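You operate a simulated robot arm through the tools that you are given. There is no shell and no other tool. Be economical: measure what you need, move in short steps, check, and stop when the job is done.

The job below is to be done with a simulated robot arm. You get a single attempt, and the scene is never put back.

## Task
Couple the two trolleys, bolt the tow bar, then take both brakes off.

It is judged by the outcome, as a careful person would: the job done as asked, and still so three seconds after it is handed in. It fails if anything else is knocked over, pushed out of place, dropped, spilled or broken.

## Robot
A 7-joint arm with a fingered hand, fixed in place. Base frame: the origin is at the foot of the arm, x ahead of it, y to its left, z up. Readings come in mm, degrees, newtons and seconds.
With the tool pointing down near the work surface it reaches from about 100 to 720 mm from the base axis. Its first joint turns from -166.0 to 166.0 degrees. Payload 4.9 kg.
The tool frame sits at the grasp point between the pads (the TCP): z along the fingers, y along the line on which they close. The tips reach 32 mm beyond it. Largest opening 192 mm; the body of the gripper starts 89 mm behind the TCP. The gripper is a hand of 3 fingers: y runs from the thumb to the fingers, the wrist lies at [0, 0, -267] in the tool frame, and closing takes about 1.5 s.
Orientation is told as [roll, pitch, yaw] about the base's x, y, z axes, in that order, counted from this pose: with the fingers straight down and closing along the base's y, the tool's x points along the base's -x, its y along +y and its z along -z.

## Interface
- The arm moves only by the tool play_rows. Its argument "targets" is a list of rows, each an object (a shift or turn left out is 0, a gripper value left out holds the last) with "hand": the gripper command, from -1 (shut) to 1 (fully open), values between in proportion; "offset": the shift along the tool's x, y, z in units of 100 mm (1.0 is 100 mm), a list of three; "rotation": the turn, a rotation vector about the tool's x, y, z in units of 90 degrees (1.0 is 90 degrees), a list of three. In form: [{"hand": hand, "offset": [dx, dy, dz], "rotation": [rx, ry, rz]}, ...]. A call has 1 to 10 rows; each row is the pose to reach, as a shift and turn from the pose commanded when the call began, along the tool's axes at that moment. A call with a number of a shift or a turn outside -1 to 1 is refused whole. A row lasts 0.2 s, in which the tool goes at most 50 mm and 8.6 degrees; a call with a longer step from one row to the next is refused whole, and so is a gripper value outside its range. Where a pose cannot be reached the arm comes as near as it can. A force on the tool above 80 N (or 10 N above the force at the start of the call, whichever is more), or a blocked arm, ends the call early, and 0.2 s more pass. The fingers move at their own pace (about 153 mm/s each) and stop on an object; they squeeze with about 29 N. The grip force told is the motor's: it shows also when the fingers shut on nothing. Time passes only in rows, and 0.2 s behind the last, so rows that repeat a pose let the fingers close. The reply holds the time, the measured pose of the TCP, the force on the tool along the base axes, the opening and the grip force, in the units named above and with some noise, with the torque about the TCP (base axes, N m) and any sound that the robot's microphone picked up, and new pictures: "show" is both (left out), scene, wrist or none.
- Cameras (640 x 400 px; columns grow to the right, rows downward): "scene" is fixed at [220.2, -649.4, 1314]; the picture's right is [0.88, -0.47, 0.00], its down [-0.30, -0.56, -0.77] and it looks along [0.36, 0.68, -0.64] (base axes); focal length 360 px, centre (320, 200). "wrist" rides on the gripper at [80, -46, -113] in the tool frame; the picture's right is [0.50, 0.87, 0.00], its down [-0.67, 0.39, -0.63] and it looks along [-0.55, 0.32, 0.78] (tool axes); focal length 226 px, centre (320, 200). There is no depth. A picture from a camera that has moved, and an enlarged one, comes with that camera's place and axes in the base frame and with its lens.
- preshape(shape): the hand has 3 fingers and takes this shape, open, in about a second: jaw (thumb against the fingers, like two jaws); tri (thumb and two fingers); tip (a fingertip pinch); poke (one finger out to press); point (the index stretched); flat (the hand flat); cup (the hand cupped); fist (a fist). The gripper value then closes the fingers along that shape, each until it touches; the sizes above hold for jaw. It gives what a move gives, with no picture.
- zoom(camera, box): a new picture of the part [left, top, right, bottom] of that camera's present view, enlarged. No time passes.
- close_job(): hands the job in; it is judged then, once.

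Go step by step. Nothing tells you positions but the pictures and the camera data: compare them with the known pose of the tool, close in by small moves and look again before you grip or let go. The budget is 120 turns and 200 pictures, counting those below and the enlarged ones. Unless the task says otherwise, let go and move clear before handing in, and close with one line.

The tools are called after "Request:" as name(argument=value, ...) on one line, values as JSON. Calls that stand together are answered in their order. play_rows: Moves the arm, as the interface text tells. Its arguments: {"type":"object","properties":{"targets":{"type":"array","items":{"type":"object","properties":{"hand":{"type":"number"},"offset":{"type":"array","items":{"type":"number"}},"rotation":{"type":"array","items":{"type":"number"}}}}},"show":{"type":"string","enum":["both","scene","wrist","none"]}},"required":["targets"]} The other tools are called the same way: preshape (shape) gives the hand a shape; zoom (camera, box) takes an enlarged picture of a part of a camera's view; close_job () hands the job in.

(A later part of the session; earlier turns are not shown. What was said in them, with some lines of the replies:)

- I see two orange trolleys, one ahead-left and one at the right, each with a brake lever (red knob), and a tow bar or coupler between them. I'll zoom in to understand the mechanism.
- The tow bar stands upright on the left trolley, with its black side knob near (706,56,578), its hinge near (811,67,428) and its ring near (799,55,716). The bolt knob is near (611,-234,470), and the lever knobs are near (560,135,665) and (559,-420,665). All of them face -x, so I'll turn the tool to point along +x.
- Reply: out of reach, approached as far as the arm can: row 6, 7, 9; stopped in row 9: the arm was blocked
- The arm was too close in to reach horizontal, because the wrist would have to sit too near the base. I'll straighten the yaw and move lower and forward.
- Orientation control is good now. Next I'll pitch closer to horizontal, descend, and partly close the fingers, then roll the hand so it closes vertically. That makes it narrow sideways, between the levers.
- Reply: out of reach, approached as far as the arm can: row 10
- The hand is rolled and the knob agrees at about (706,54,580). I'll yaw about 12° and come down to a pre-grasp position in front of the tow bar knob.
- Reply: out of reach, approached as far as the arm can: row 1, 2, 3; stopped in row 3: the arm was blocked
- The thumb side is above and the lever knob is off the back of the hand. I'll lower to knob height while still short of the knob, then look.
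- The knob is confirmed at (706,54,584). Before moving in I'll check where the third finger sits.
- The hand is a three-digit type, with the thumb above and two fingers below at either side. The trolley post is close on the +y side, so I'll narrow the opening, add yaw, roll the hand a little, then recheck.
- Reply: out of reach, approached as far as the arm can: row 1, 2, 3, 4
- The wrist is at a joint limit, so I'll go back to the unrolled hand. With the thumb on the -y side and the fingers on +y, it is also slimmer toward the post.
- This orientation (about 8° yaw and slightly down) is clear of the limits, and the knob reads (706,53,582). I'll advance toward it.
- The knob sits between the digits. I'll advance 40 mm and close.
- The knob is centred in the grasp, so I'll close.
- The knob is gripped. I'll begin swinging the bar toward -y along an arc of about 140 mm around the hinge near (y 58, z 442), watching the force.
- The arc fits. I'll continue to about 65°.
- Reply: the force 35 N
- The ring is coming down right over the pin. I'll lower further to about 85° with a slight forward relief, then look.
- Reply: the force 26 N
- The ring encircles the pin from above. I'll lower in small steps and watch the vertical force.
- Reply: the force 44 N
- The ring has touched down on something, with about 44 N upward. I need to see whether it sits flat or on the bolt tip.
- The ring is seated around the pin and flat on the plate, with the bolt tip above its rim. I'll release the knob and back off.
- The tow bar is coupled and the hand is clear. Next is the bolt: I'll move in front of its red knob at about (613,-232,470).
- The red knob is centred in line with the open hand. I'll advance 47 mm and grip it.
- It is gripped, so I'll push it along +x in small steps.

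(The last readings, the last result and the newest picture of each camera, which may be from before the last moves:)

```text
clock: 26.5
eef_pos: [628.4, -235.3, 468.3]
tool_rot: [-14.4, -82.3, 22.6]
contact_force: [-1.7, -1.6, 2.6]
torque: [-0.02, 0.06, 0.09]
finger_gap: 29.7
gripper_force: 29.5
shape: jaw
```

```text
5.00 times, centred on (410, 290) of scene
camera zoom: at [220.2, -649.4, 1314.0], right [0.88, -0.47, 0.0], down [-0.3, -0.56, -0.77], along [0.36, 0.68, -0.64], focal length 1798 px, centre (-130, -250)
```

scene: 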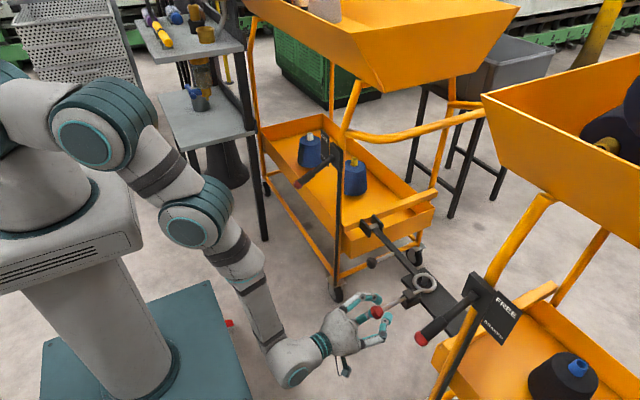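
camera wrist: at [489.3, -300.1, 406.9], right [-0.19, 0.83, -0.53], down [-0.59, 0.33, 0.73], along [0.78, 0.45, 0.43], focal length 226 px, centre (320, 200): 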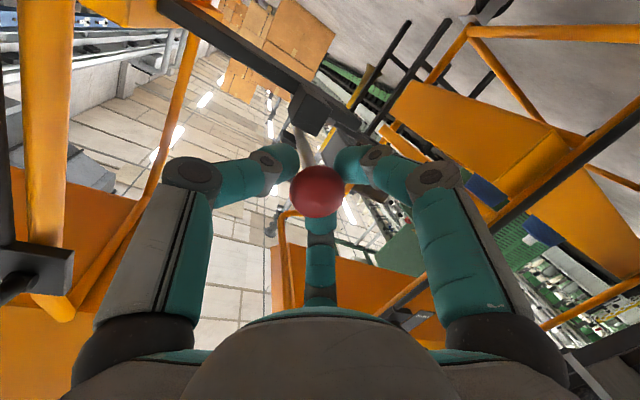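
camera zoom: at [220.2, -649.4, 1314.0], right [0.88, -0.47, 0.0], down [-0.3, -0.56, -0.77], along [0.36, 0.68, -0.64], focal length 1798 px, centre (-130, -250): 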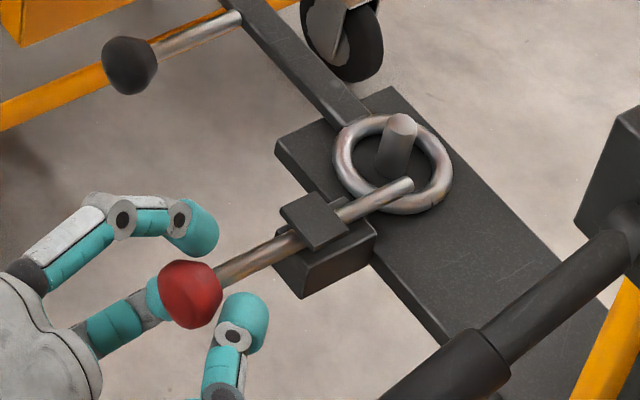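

The bolt slides over the ring. I'll keep pushing until it meets its stop.

Request:
play_rows(targets=[{"offset": [-0.01, -0.012, 0.082]}, {"offset": [-0.02, -0.024, 0.164]}, {"offset": [-0.031, -0.036, 0.245]}, {"offset": [-0.038, -0.044, 0.3]}, {"offset": [-0.038, -0.044, 0.3]}], show="none")

Request:
zoom(camera="scene", box=[360, 250, 460, 330])

```text
clock: 27.7
eef_pos: [657.6, -234.3, 468.3]
tool_rot: [-14.6, -82.2, 22.8]
contact_force: [-0.1, -0.4, 2.1]
torque: [-0.07, 0.02, 0.12]
finger_gap: 29.6
gripper_force: 28.7
shape: jaw
```

```text
5.00 times, centred on (410, 290) of scene
camera zoom: at [220.2, -649.4, 1314.0], right [0.88, -0.47, 0.0], down [-0.3, -0.56, -0.77], along [0.36, 0.68, -0.64], focal length 1798 px, centre (-130, -250)
```

zoom: 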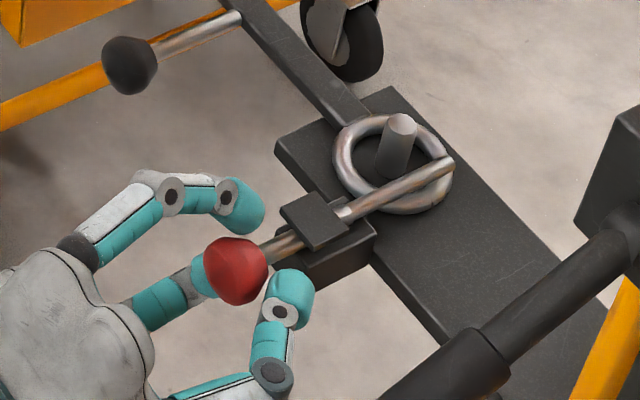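

It is almost across. I'll push the last bit until resistance.

Request:
play_rows(targets=[{"offset": [-0.006, -0.007, 0.05]}, {"offset": [-0.012, -0.015, 0.1]}, {"offset": [-0.019, -0.022, 0.15]}, {"offset": [-0.019, -0.022, 0.15]}], show="none")

Request:
zoom(camera="scene", box=[360, 250, 460, 330])

```text
clock: 28.7
eef_pos: [673.6, -234.8, 467.9]
tool_rot: [-13.8, -82.1, 22.0]
contact_force: [0.0, -0.7, -0.4]
torque: [0.13, -0.05, -0.26]
finger_gap: 27.0
gripper_force: 28.7
shape: jaw
```

```text
5.00 times, centred on (410, 290) of scene
camera zoom: at [220.2, -649.4, 1314.0], right [0.88, -0.47, 0.0], down [-0.3, -0.56, -0.77], along [0.36, 0.68, -0.64], focal length 1798 px, centre (-130, -250)
```

zoom: 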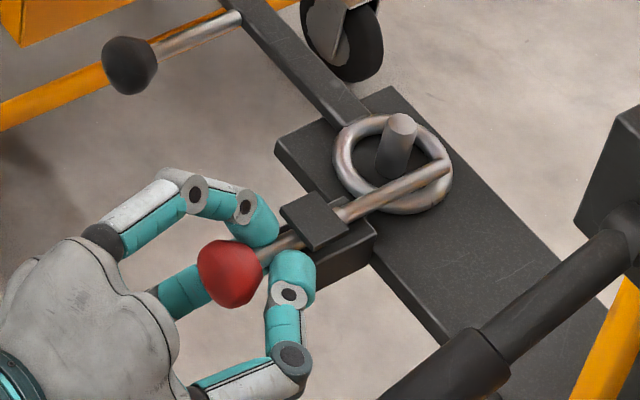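

The fingers slid over the knob, so the bolt may or may not be at its stop. I'll let go, back off, shut the fingers, and push the knob end-on until it is firm.

Request:
play_rows(targets=[{"hand": -0.6}, {"hand": -0.4}, {"hand": -0.4}, {"offset": [0, 0, -0.3]}, {"offset": [0, 0, -0.6]}, {"offset": [0, 0, -0.9]}, {"hand": -1, "offset": [0, 0, -0.9]}, {"offset": [0, 0, -0.9]}, {"offset": [0, 0, -0.9]}])

Request:
zoom(camera="scene", box=[340, 250, 460, 340])

```text
clock: 30.7
eef_pos: [585.7, -247.5, 480.4]
tool_rot: [-14.4, -82.1, 22.6]
contact_force: [0.0, -0.1, -0.3]
torque: [-0.02, -0.01, 0.01]
finger_gap: 0.0
gripper_force: 28.6
shape: jaw
camera wrist: at [470.8, -312.4, 417.2], right [-0.19, 0.83, -0.52], down [-0.59, 0.33, 0.73], along [0.78, 0.45, 0.43], focal length 226 px, centre (320, 200)
```

scene: 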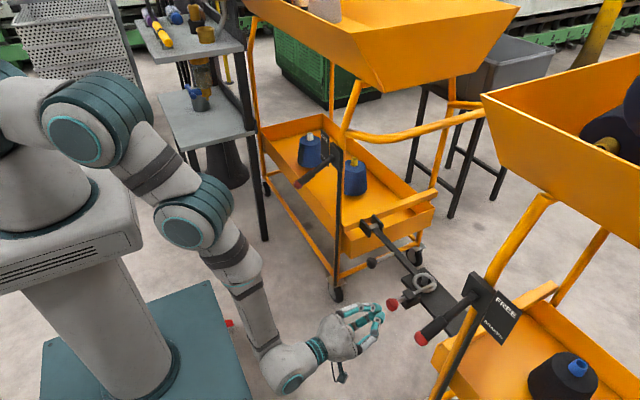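
wrist: 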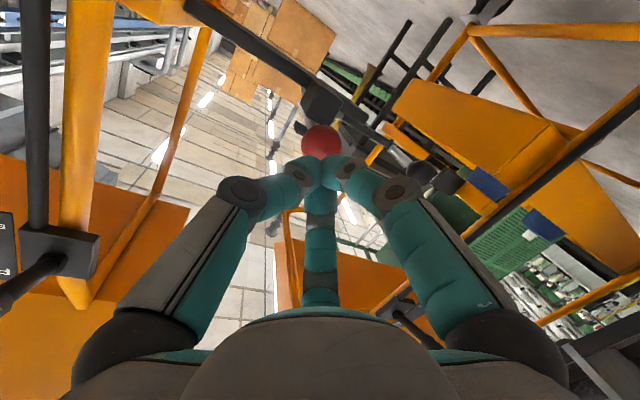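

```text
4.44 times, centred on (400, 295) of scene
camera zoom: at [220.2, -649.4, 1314.0], right [0.88, -0.47, 0.0], down [-0.3, -0.56, -0.77], along [0.36, 0.68, -0.64], focal length 1598 px, centre (-36, -222)
```

zoom: 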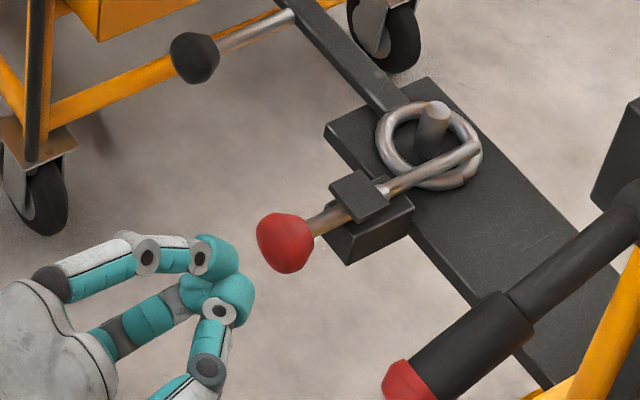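

I'll line up with the knob and press along +x with closed fingertips.

Request:
play_rows(targets=[{"offset": [0.04, 0.03, 0.15]}, {"offset": [0.04, 0.03, 0.295]}, {"offset": [0.03, 0.016, 0.39]}, {"offset": [0.015, 0.002, 0.49]}, {"offset": [0.003, -0.013, 0.59]}, {"offset": [0.003, -0.013, 0.59]}], show="none")

Request:
zoom(camera="scene", box=[340, 250, 460, 340])

```text
clock: 31.8
eef_pos: [620.6, -238.0, 463.4]
tool_rot: [-6.6, -81.6, 14.3]
contact_force: [-7.7, 0.5, -0.2]
torque: [0.01, 0.06, 0.01]
finger_gap: 0.0
gripper_force: 28.7
shape: jaw
stopped in row 5: the force on the tool passed its limit at 92 N (the readings are from after the stop); the commanded pose is now the measured one
```

```text
4.44 times, centred on (400, 295) of scene
camera zoom: at [220.2, -649.4, 1314.0], right [0.88, -0.47, 0.0], down [-0.3, -0.56, -0.77], along [0.36, 0.68, -0.64], focal length 1598 px, centre (-36, -222)
```

zoom: 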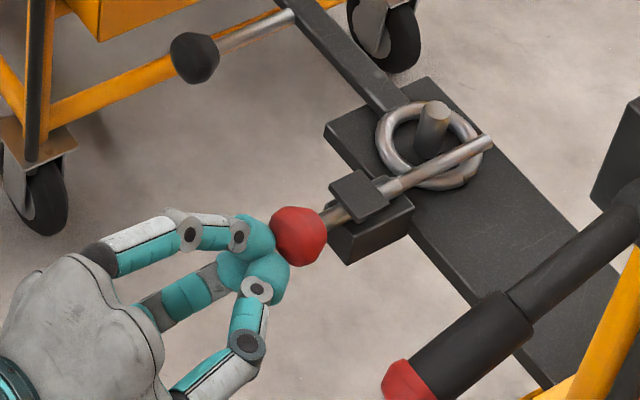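

The bolt is firmly home against its stop, with its tip past the ring. Now I'll back off and travel to the left trolley's brake lever, staying clear at x≈530.

Request:
play_rows(targets=[{"offset": [0, 0, -0.35]}, {"offset": [0, 0, -0.7]}, {"offset": [0, 0, -1.0]}, {"offset": [-0.1, 0.3, -0.96]}, {"offset": [-0.21, 0.6, -0.92]}, {"offset": [-0.32, 0.91, -0.87]}], show="none")

Request:
play_rows(targets=[{"offset": [-0.11, 0.33, 0.04]}, {"offset": [-0.22, 0.66, 0.08]}, {"offset": [-0.32, 0.98, 0.13]}, {"offset": [-0.32, 0.98, 0.13]}], show="none")

Request:
play_rows(targets=[{"offset": [-0.11, 0.33, 0.04]}, {"offset": [-0.22, 0.66, 0.08]}, {"offset": [-0.32, 0.98, 0.13]}, {"offset": [-0.32, 0.98, 0.13]}])

```text
clock: 33.2
eef_pos: [531.1, -160.7, 506.7]
tool_rot: [-7.8, -81.8, 15.5]
contact_force: [0.2, -0.6, 0.7]
torque: [-0.02, 0.01, 0.02]
finger_gap: 0.2
gripper_force: 28.2
shape: jaw
```

```text
clock: 34.2
eef_pos: [534.0, -60.3, 533.4]
tool_rot: [-7.5, -81.8, 15.3]
contact_force: [-0.9, -0.3, 0.1]
torque: [0.01, -0.03, 0.0]
finger_gap: 0.0
gripper_force: 29.4
shape: jaw
```

```text
clock: 35.2
eef_pos: [536.3, 42.1, 561.7]
tool_rot: [-7.7, -81.8, 15.3]
contact_force: [-0.5, -0.5, 0.2]
torque: [0.01, 0.0, 0.02]
finger_gap: 0.1
gripper_force: 28.9
shape: jaw
camera wrist: at [421.5, -21.3, 499.7], right [-0.19, 0.84, -0.51], down [-0.58, 0.33, 0.75], along [0.79, 0.44, 0.43], focal length 226 px, centre (320, 200)
```

scene: 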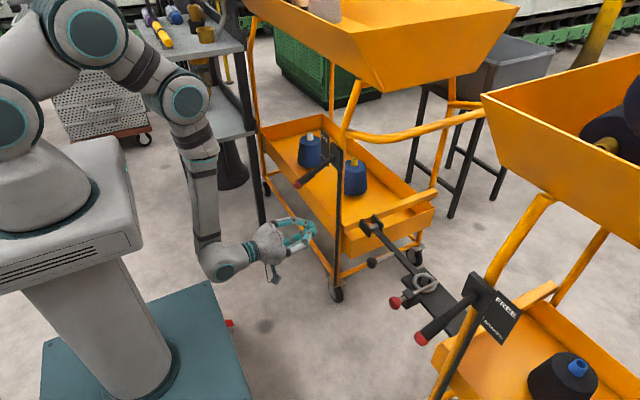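
wrist: 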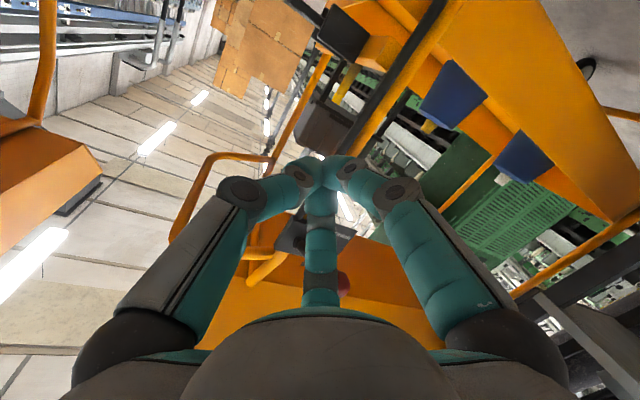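

I'm beneath and beside the left trolley's lever. I'll position the closed fingers under the handle at about x 590, y 137.

Request:
play_rows(targets=[{"offset": [-0.08, 0.29, 0.2]}, {"offset": [-0.16, 0.58, 0.4]}, {"offset": [-0.24, 0.865, 0.63]}, {"offset": [-0.24, 0.865, 0.63]}])

Request:
zoom(camera="scene", box=[230, 120, 390, 250])

```text
clock: 36.2
eef_pos: [591.2, 136.0, 574.2]
tool_rot: [-7.7, -81.8, 15.4]
contact_force: [-0.7, -0.5, -0.7]
torque: [0.02, 0.01, -0.04]
finger_gap: 0.0
gripper_force: 29.3
shape: jaw
camera wrist: at [475.4, 72.9, 513.1], right [-0.19, 0.84, -0.51], down [-0.58, 0.33, 0.75], along [0.79, 0.44, 0.43], focal length 226 px, centre (320, 200)
```

scene: 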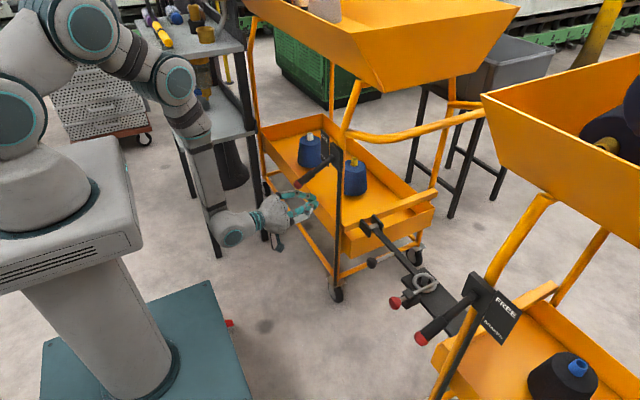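
wrist: 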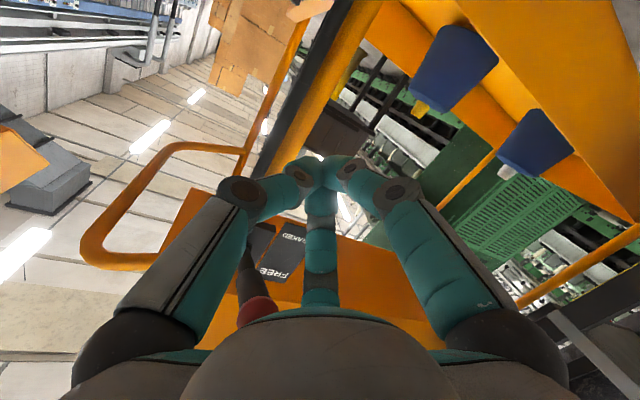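

```text
3.08 times, centred on (310, 185) of scene
camera zoom: at [220.2, -649.4, 1314.0], right [0.88, -0.47, 0.0], down [-0.3, -0.56, -0.77], along [0.36, 0.68, -0.64], focal length 1106 px, centre (351, 246)
```

zoom: 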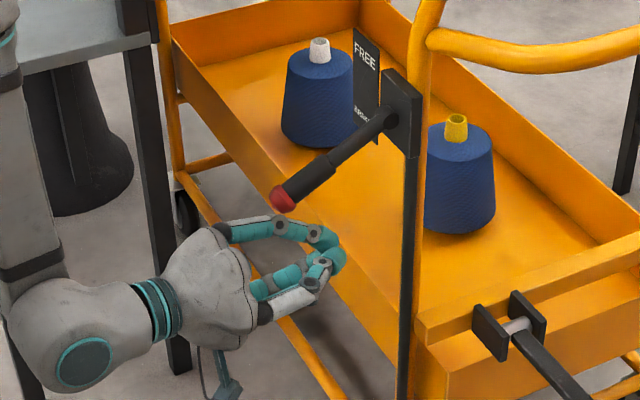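

The closed hand is directly under the handle. I'll raise it to lift the lever from BRAKED toward FREE.

Request:
play_rows(targets=[{"offset": [-0.12, 0, -0.02]}, {"offset": [-0.24, 0, -0.035]}, {"offset": [-0.36, 0, -0.053]}, {"offset": [-0.48, -0.01, -0.07]}, {"offset": [-0.6, -0.01, -0.088]}, {"offset": [-0.72, -0.01, -0.105]}, {"offset": [-0.84, -0.015, -0.123]}, {"offset": [-0.96, -0.017, -0.14]}, {"offset": [-0.96, -0.017, -0.14]}])

Request:
zoom(camera="scene", box=[230, 100, 390, 230])

```text
clock: 38.2
eef_pos: [592.1, 136.6, 671.6]
tool_rot: [-7.7, -81.9, 15.4]
contact_force: [-1.5, 6.5, -4.2]
torque: [-0.18, 0.0, 0.05]
finger_gap: 0.2
gripper_force: 28.6
shape: jaw
camera wrist: at [475.6, 73.7, 610.4], right [-0.19, 0.84, -0.51], down [-0.58, 0.33, 0.75], along [0.79, 0.44, 0.43], focal length 226 px, centre (320, 200)
```

scene: 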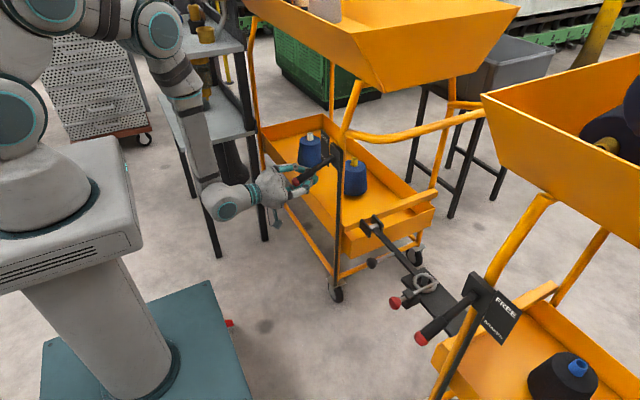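
wrist: 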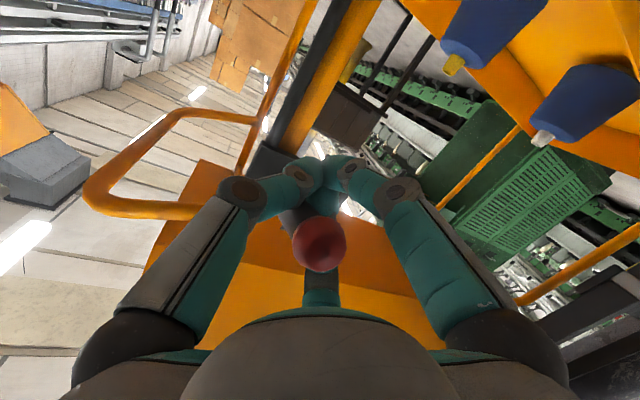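

```text
3.08 times, centred on (310, 165) of scene
camera zoom: at [220.2, -649.4, 1314.0], right [0.88, -0.47, 0.0], down [-0.3, -0.56, -0.77], along [0.36, 0.68, -0.64], focal length 1106 px, centre (351, 308)
```

zoom: 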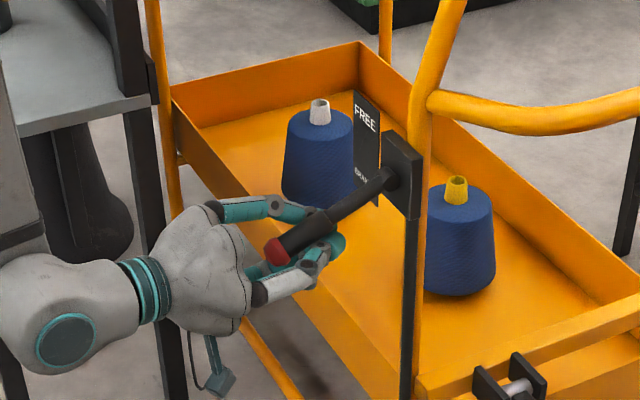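

The handle has settled into the V between thumb and upper finger, a natural cradle. I'll keep lifting.

Request:
play_rows(targets=[{"offset": [-0.1, 0, -0.015]}, {"offset": [-0.2, 0, -0.03]}, {"offset": [-0.3, 0, -0.044]}, {"offset": [-0.4, 0, -0.06]}, {"offset": [-0.4, 0, -0.06]}], show="wrist")

Request:
zoom(camera="scene", box=[230, 100, 390, 230])

```text
clock: 39.4
eef_pos: [591.4, 136.3, 713.0]
tool_rot: [-7.6, -81.8, 15.3]
contact_force: [-0.6, -1.3, -0.3]
torque: [0.0, 0.05, -0.02]
finger_gap: 0.0
gripper_force: 28.8
shape: jaw
camera wrist: at [475.2, 74.1, 650.4], right [-0.19, 0.84, -0.51], down [-0.58, 0.33, 0.75], along [0.79, 0.43, 0.43], focal length 226 px, centre (320, 200)
```

wrist: 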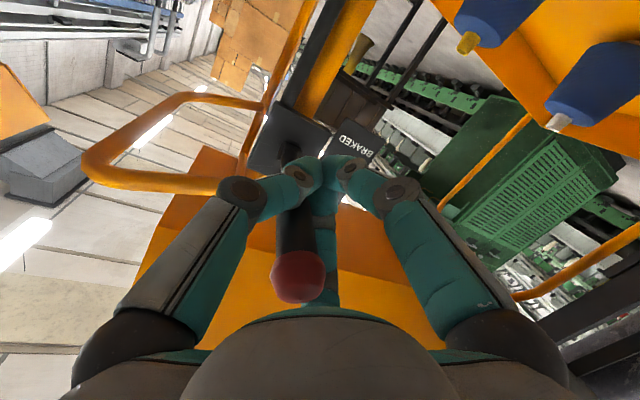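

```text
3.08 times, centred on (310, 165) of scene
camera zoom: at [220.2, -649.4, 1314.0], right [0.88, -0.47, 0.0], down [-0.3, -0.56, -0.77], along [0.36, 0.68, -0.64], focal length 1106 px, centre (351, 308)
```

zoom: 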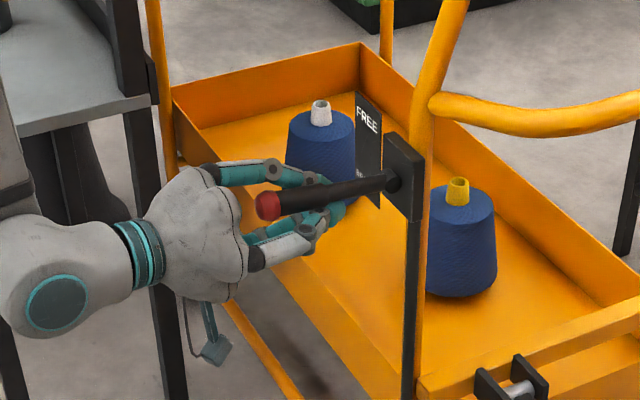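

The lever is rising and is nearly level. I'll continue up.

Request:
play_rows(targets=[{"offset": [-0.1, 0, -0.015]}, {"offset": [-0.2, 0, -0.03]}, {"offset": [-0.3, 0, -0.044]}, {"offset": [-0.4, 0, -0.06]}, {"offset": [-0.5, 0, -0.074]}, {"offset": [-0.6, 0, -0.09]}, {"offset": [-0.6, 0, -0.09]}], show="wrist")

Request:
zoom(camera="scene", box=[230, 80, 390, 210])

```text
clock: 40.7
eef_pos: [580.4, 137.0, 750.1]
tool_rot: [-7.7, -79.2, 15.7]
contact_force: [14.7, 6.5, -16.8]
torque: [0.19, 0.42, 0.28]
finger_gap: 0.3
gripper_force: 29.6
shape: jaw
stopped in row 6: the force on the tool passed its limit at 92 N (the readings are from after the stop); the commanded pose is now the measured one
camera wrist: at [462.8, 71.5, 694.4], right [-0.22, 0.83, -0.51], down [-0.55, 0.33, 0.77], along [0.81, 0.45, 0.38], focal length 226 px, centre (320, 200)
```

wrist: 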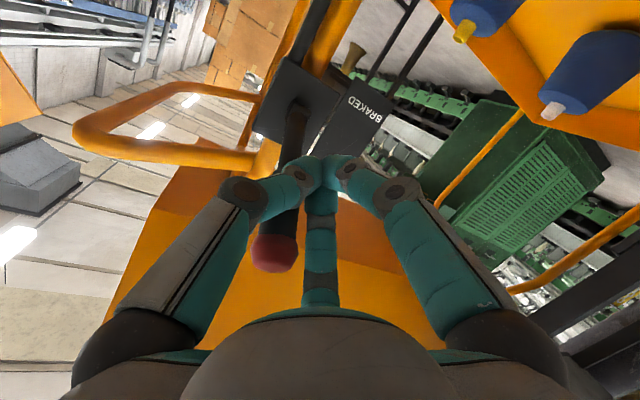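

```text
3.08 times, centred on (310, 145) of scene
camera zoom: at [220.2, -649.4, 1314.0], right [0.88, -0.47, 0.0], down [-0.3, -0.56, -0.77], along [0.36, 0.68, -0.64], focal length 1106 px, centre (351, 369)
```

zoom: 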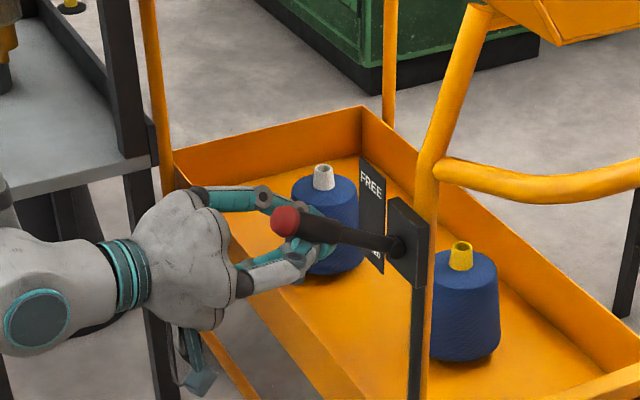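

The knob now sits at about (567,130,780), roughly 26° above level and mirroring the start angle, and the lever hit a firm stop. I'll lower the hand straight down out of the cradle and check that it stays.

Request:
play_rows(targets=[{"offset": [0.15, 0, 0.025]}, {"offset": [0.3, 0, 0.05]}, {"offset": [0.45, 0, 0.075]}, {"offset": [0.6, 0, 0.1]}, {"offset": [0.8, 0, 0.13]}, {"offset": [1.0, 0, 0.16]}, {"offset": [1.0, 0, 0.16]}], show="wrist")

Request:
zoom(camera="scene", box=[230, 80, 390, 210])

```text
clock: 42.3
eef_pos: [578.4, 131.1, 651.6]
tool_rot: [-7.9, -79.4, 15.9]
contact_force: [-0.6, -0.5, -0.3]
torque: [0.01, 0.02, -0.03]
finger_gap: 0.0
gripper_force: 28.6
shape: jaw
camera wrist: at [460.8, 68.2, 594.8], right [-0.21, 0.83, -0.51], down [-0.55, 0.33, 0.77], along [0.81, 0.44, 0.39], focal length 226 px, centre (320, 200)
```

wrist: 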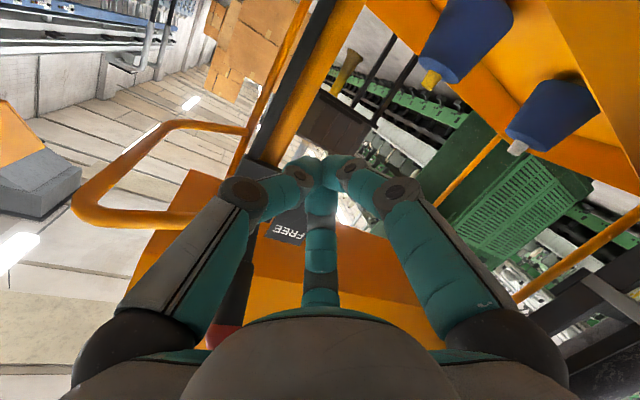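

```text
3.08 times, centred on (310, 145) of scene
camera zoom: at [220.2, -649.4, 1314.0], right [0.88, -0.47, 0.0], down [-0.3, -0.56, -0.77], along [0.36, 0.68, -0.64], focal length 1106 px, centre (351, 369)
```

zoom: 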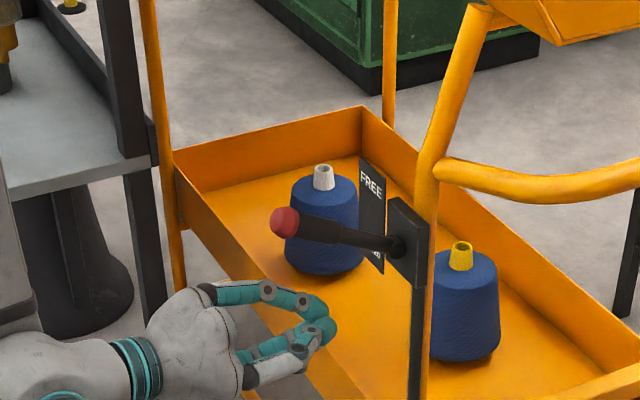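

The lever stays up at FREE. Now I'll travel back out and across to the right trolley's lever near (559,-420,665).

Request:
play_rows(targets=[{"offset": [0.3, -0.05, -0.15]}, {"offset": [0.6, -0.15, -0.3]}, {"offset": [0.88, -0.5, -0.43]}, {"offset": [0.9, -0.9, -0.48]}], show="none")

Request:
play_rows(targets=[{"offset": [0.02, -0.4, -0.05]}, {"offset": [0.04, -0.8, -0.1]}, {"offset": [0.05, -0.97, -0.13]}], show="none")

Request:
play_rows(targets=[{"offset": [0.02, -0.4, -0.05]}, {"offset": [0.04, -0.8, -0.1]}, {"offset": [0.05, -0.97, -0.13]}], show="none")

Request:
play_rows(targets=[{"offset": [0.02, -0.4, -0.05]}, {"offset": [0.04, -0.8, -0.1]}, {"offset": [0.05, -0.97, -0.13]}])

```text
clock: 43.3
eef_pos: [528.5, 33.0, 574.4]
tool_rot: [-7.9, -79.4, 15.9]
contact_force: [0.6, 0.5, 0.5]
torque: [0.04, -0.01, 0.01]
finger_gap: 0.0
gripper_force: 28.8
shape: jaw
```

```text
clock: 44.1
eef_pos: [529.2, -64.5, 573.2]
tool_rot: [-8.1, -79.3, 16.0]
contact_force: [-0.5, -0.7, -0.4]
torque: [0.02, 0.0, -0.01]
finger_gap: 0.0
gripper_force: 28.9
shape: jaw
```

```text
clock: 44.9
eef_pos: [528.5, -164.2, 572.5]
tool_rot: [-7.8, -79.3, 15.9]
contact_force: [0.3, 0.0, -0.4]
torque: [-0.04, -0.05, 0.01]
finger_gap: 0.0
gripper_force: 29.0
shape: jaw
```

```text
clock: 45.7
eef_pos: [528.1, -262.3, 573.3]
tool_rot: [-7.8, -79.4, 15.9]
contact_force: [-0.2, -0.8, -0.6]
torque: [-0.02, 0.08, -0.02]
finger_gap: 0.0
gripper_force: 29.2
shape: jaw
camera wrist: at [410.6, -326.7, 517.1], right [-0.21, 0.83, -0.51], down [-0.55, 0.33, 0.77], along [0.81, 0.44, 0.39], focal length 226 px, centre (320, 200)
```

scene: 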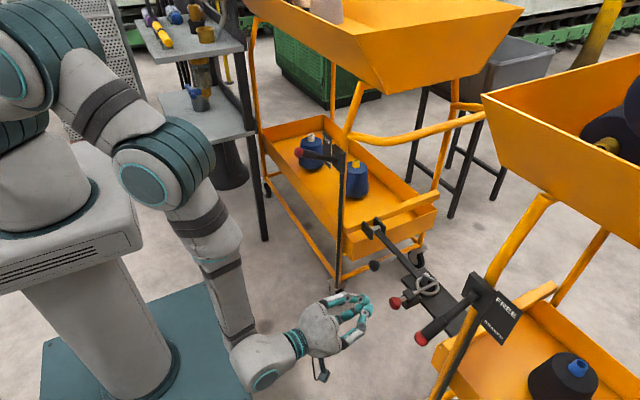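
wrist: 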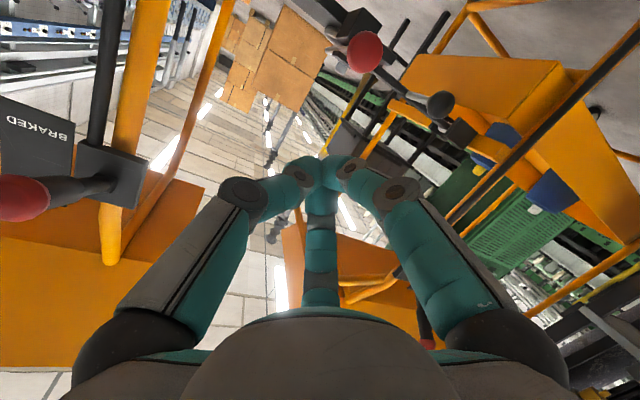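

Before going on, I'll check whether the now unbraked left trolley has shifted.

Request:
zoom(camera="scene", box=[230, 80, 390, 210])

Request:
zoom(camera="scene", box=[340, 250, 460, 340])

```text
3.08 times, centred on (310, 145) of scene
camera zoom: at [220.2, -649.4, 1314.0], right [0.88, -0.47, 0.0], down [-0.3, -0.56, -0.77], along [0.36, 0.68, -0.64], focal length 1106 px, centre (351, 369)
```

zoom: 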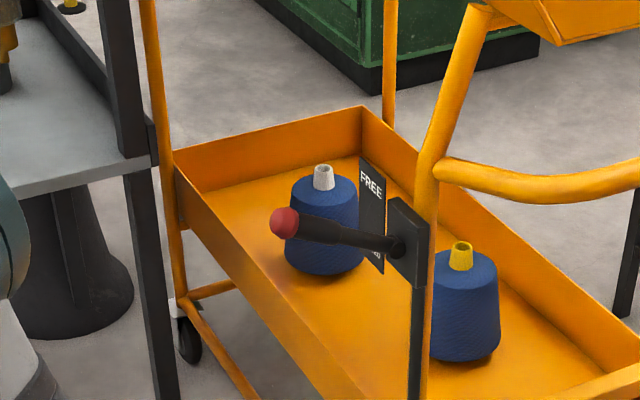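

```text
4.44 times, centred on (400, 295) of scene
camera zoom: at [220.2, -649.4, 1314.0], right [0.88, -0.47, 0.0], down [-0.3, -0.56, -0.77], along [0.36, 0.68, -0.64], focal length 1598 px, centre (-36, -222)
```

zoom: 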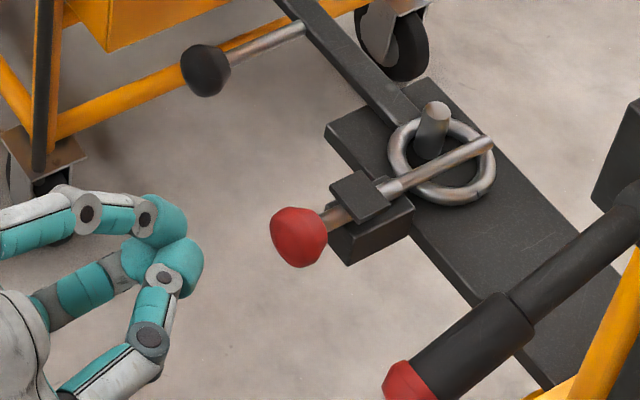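

Trolley A has only taken up about 5 mm of pin slack and the bolt and ring are intact. I'll go on beneath the right lever's handle at (590,-416,575).

Request:
play_rows(targets=[{"offset": [0.02, -0.4, -0.05]}, {"offset": [0.04, -0.8, -0.1]}, {"offset": [0.05, -0.97, -0.13]}], show="none")

Request:
play_rows(targets=[{"offset": [-0.03, -0.22, 0.17]}, {"offset": [-0.07, -0.44, 0.34]}, {"offset": [-0.1, -0.64, 0.52]}, {"offset": [-0.1, -0.64, 0.52]}])

Request:
zoom(camera="scene", box=[360, 250, 540, 390])

```text
clock: 46.5
eef_pos: [529.5, -361.2, 572.4]
tool_rot: [-7.8, -79.3, 15.8]
contact_force: [-0.7, -0.6, 0.6]
torque: [0.0, 0.0, -0.01]
finger_gap: 0.0
gripper_force: 29.2
shape: jaw
```

```text
clock: 47.5
eef_pos: [592.6, -415.9, 574.9]
tool_rot: [-7.9, -79.4, 15.8]
contact_force: [0.6, -0.2, -0.1]
torque: [-0.04, -0.05, 0.03]
finger_gap: 0.0
gripper_force: 28.9
shape: jaw
camera wrist: at [474.3, -479.5, 518.5], right [-0.21, 0.83, -0.51], down [-0.55, 0.33, 0.77], along [0.81, 0.44, 0.39], focal length 226 px, centre (320, 200)
```

scene: 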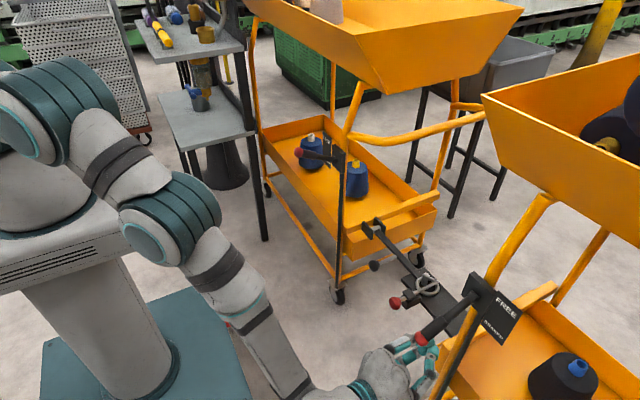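
wrist: 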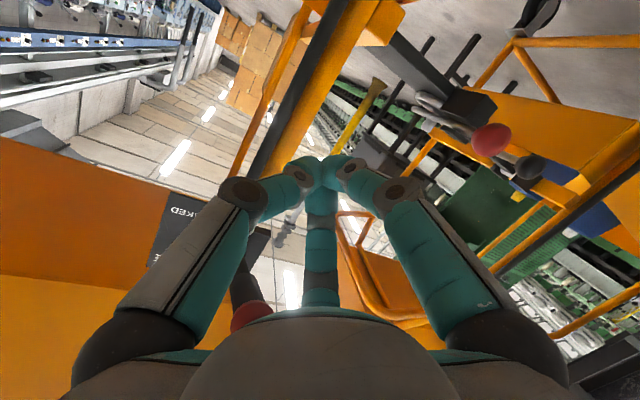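

```text
2.86 times, centred on (450, 320) of scene
camera zoom: at [220.2, -649.4, 1314.0], right [0.88, -0.47, 0.0], down [-0.3, -0.56, -0.77], along [0.36, 0.68, -0.64], focal length 1027 px, centre (-51, -143)
```

zoom: 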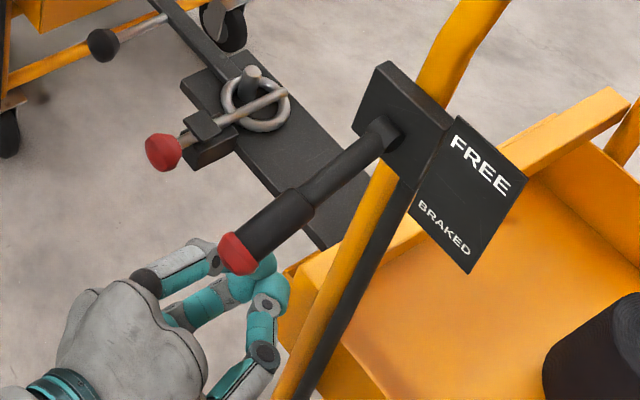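

The geometry matches the first lever. I'll lift the same way.

Request:
play_rows(targets=[{"offset": [-0.12, 0, -0.022]}, {"offset": [-0.24, 0, -0.044]}, {"offset": [-0.36, -0.01, -0.067]}, {"offset": [-0.48, -0.01, -0.089]}, {"offset": [-0.6, -0.015, -0.111]}, {"offset": [-0.72, -0.02, -0.133]}, {"offset": [-0.84, -0.02, -0.156]}, {"offset": [-0.98, -0.025, -0.18]}, {"offset": [-0.98, -0.025, -0.18]}], show="wrist")

Request:
zoom(camera="scene", box=[360, 220, 540, 360])

```text
clock: 49.5
eef_pos: [590.6, -416.3, 673.3]
tool_rot: [-7.5, -79.3, 15.4]
contact_force: [-3.9, -1.0, -1.2]
torque: [0.08, -0.03, -0.03]
finger_gap: 0.0
gripper_force: 29.0
shape: jaw
camera wrist: at [473.1, -479.6, 617.2], right [-0.21, 0.83, -0.51], down [-0.55, 0.33, 0.77], along [0.81, 0.44, 0.39], focal length 226 px, centre (320, 200)
```

wrist: 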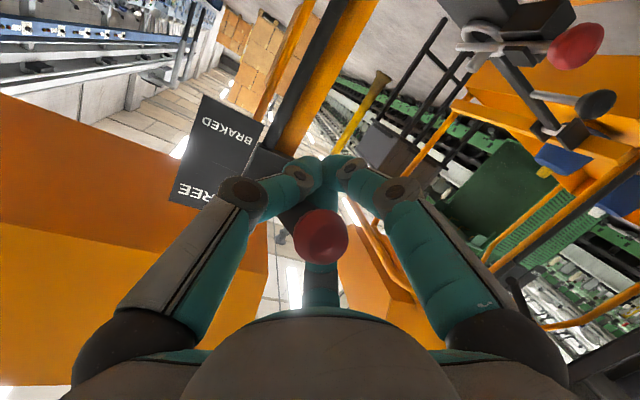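

```text
2.86 times, centred on (450, 290) of scene
camera zoom: at [220.2, -649.4, 1314.0], right [0.88, -0.47, 0.0], down [-0.3, -0.56, -0.77], along [0.36, 0.68, -0.64], focal length 1027 px, centre (-51, -57)
```

zoom: 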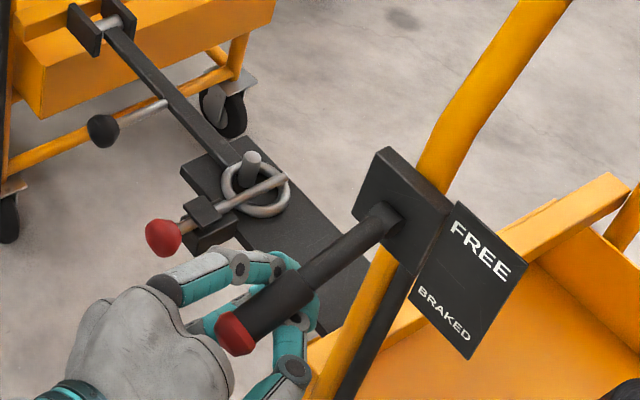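

Request:
play_rows(targets=[{"offset": [-0.1, 0, -0.018]}, {"offset": [-0.2, 0, -0.037]}, {"offset": [-0.3, -0.01, -0.056]}, {"offset": [-0.4, -0.01, -0.074]}, {"offset": [-0.5, -0.01, -0.093]}, {"offset": [-0.57, -0.01, -0.106]}, {"offset": [-0.57, -0.01, -0.106]}], show="wrist")

Request:
zoom(camera="scene", box=[360, 220, 540, 360])

```text
clock: 51.1
eef_pos: [591.2, -415.8, 733.0]
tool_rot: [-8.1, -79.3, 16.1]
contact_force: [-0.3, 1.1, 0.1]
torque: [-0.02, 0.0, 0.0]
finger_gap: 0.0
gripper_force: 28.9
shape: jaw
camera wrist: at [473.2, -479.7, 677.0], right [-0.21, 0.83, -0.51], down [-0.55, 0.33, 0.76], along [0.81, 0.44, 0.39], focal length 226 px, centre (320, 200)
```

wrist: 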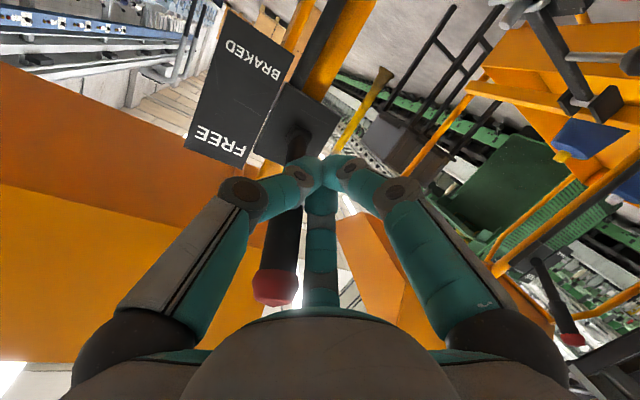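

```text
2.86 times, centred on (450, 290) of scene
camera zoom: at [220.2, -649.4, 1314.0], right [0.88, -0.47, 0.0], down [-0.3, -0.56, -0.77], along [0.36, 0.68, -0.64], focal length 1027 px, centre (-51, -57)
```

zoom: 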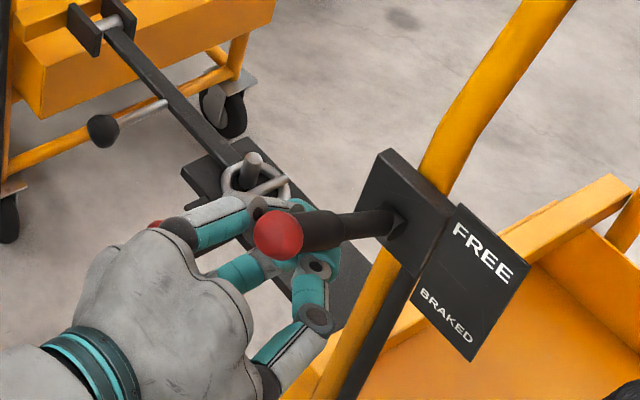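

The lever is at nearly the same raised angle as the first one. I'll nudge a little further to reach the stop gently.

Request:
play_rows(targets=[{"offset": [-0.04, 0, -0.007]}, {"offset": [-0.08, 0, -0.015]}, {"offset": [-0.08, 0, -0.015]}], show="none")

Request:
zoom(camera="scene", box=[360, 220, 540, 360])

```text
clock: 51.9
eef_pos: [591.0, -414.9, 740.9]
tool_rot: [-7.8, -79.3, 15.6]
contact_force: [0.1, -1.4, 0.2]
torque: [-0.01, 0.01, -0.01]
finger_gap: 0.1
gripper_force: 28.7
shape: jaw
```

```text
2.86 times, centred on (450, 290) of scene
camera zoom: at [220.2, -649.4, 1314.0], right [0.88, -0.47, 0.0], down [-0.3, -0.56, -0.77], along [0.36, 0.68, -0.64], focal length 1027 px, centre (-51, -57)
```

zoom: 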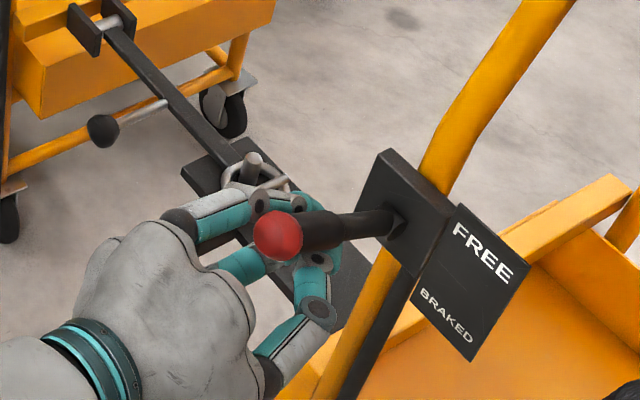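

The lever has snapped up on its own and the hand no longer touches it, so it is over-centre at FREE. I'll lower the hand, withdraw, and inspect everything.

Request:
play_rows(targets=[{"offset": [0.2, 0.005, 0.036]}, {"offset": [0.4, 0.01, 0.073]}, {"offset": [0.6, 0.015, 0.11]}, {"offset": [0.8, 0.02, 0.146]}, {"offset": [1.0, 0.025, 0.185]}], show="none")

Request:
play_rows(targets=[{"offset": [0.3, 0, -0.1]}, {"offset": [0.5, 0, -0.4]}, {"offset": [0.5, 0.0, -0.8]}, {"offset": [0.5, 0.3, -1.0]}, {"offset": [0.5, 0.7, -1.0]}, {"offset": [0.5, 1.0, -1.0]}], show="scene")

Request:
zoom(camera="scene", box=[340, 220, 540, 360])

Request:
zoom(camera="scene", box=[250, 100, 450, 240])

```text
clock: 53.1
eef_pos: [590.9, -414.3, 638.5]
tool_rot: [-8.1, -79.4, 16.1]
contact_force: [0.3, -1.1, 0.0]
torque: [0.0, 0.02, 0.04]
finger_gap: 0.0
gripper_force: 28.8
shape: jaw
```

```text
clock: 54.5
eef_pos: [469.3, -332.5, 607.7]
tool_rot: [-8.4, -79.4, 16.4]
contact_force: [-0.1, -0.4, 1.0]
torque: [0.01, 0.01, 0.0]
finger_gap: 0.1
gripper_force: 28.7
shape: jaw
```

scene: 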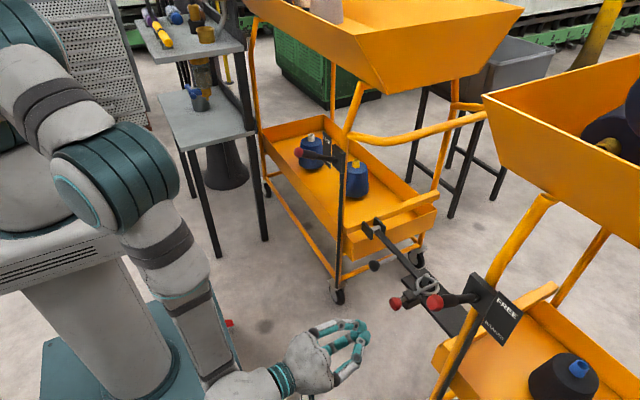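

```text
2.86 times, centred on (440, 290) of scene
camera zoom: at [220.2, -649.4, 1314.0], right [0.88, -0.47, 0.0], down [-0.3, -0.56, -0.77], along [0.36, 0.68, -0.64], focal length 1027 px, centre (-23, -57)
```

zoom: 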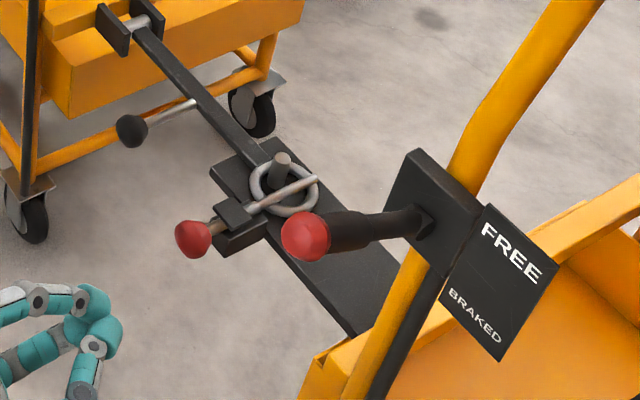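

```text
2.86 times, centred on (350, 170) of scene
camera zoom: at [220.2, -649.4, 1314.0], right [0.88, -0.47, 0.0], down [-0.3, -0.56, -0.77], along [0.36, 0.68, -0.64], focal length 1027 px, centre (234, 286)
```

zoom: 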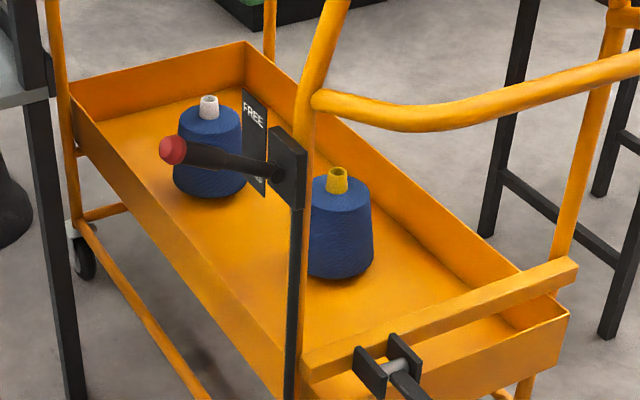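

The ring is on the pin, the bolt is fully across, both levers are up at FREE, and the arm is clear. I'll hand it in.

Request:
close_job()

```text
The job is handed in.
```

The trolleys are coupled: the tow bar ring is over the pin, its bolt is pushed home against the stop, and both brake levers are up at FREE. The left trolley shifted about 5 mm when I released its brake.
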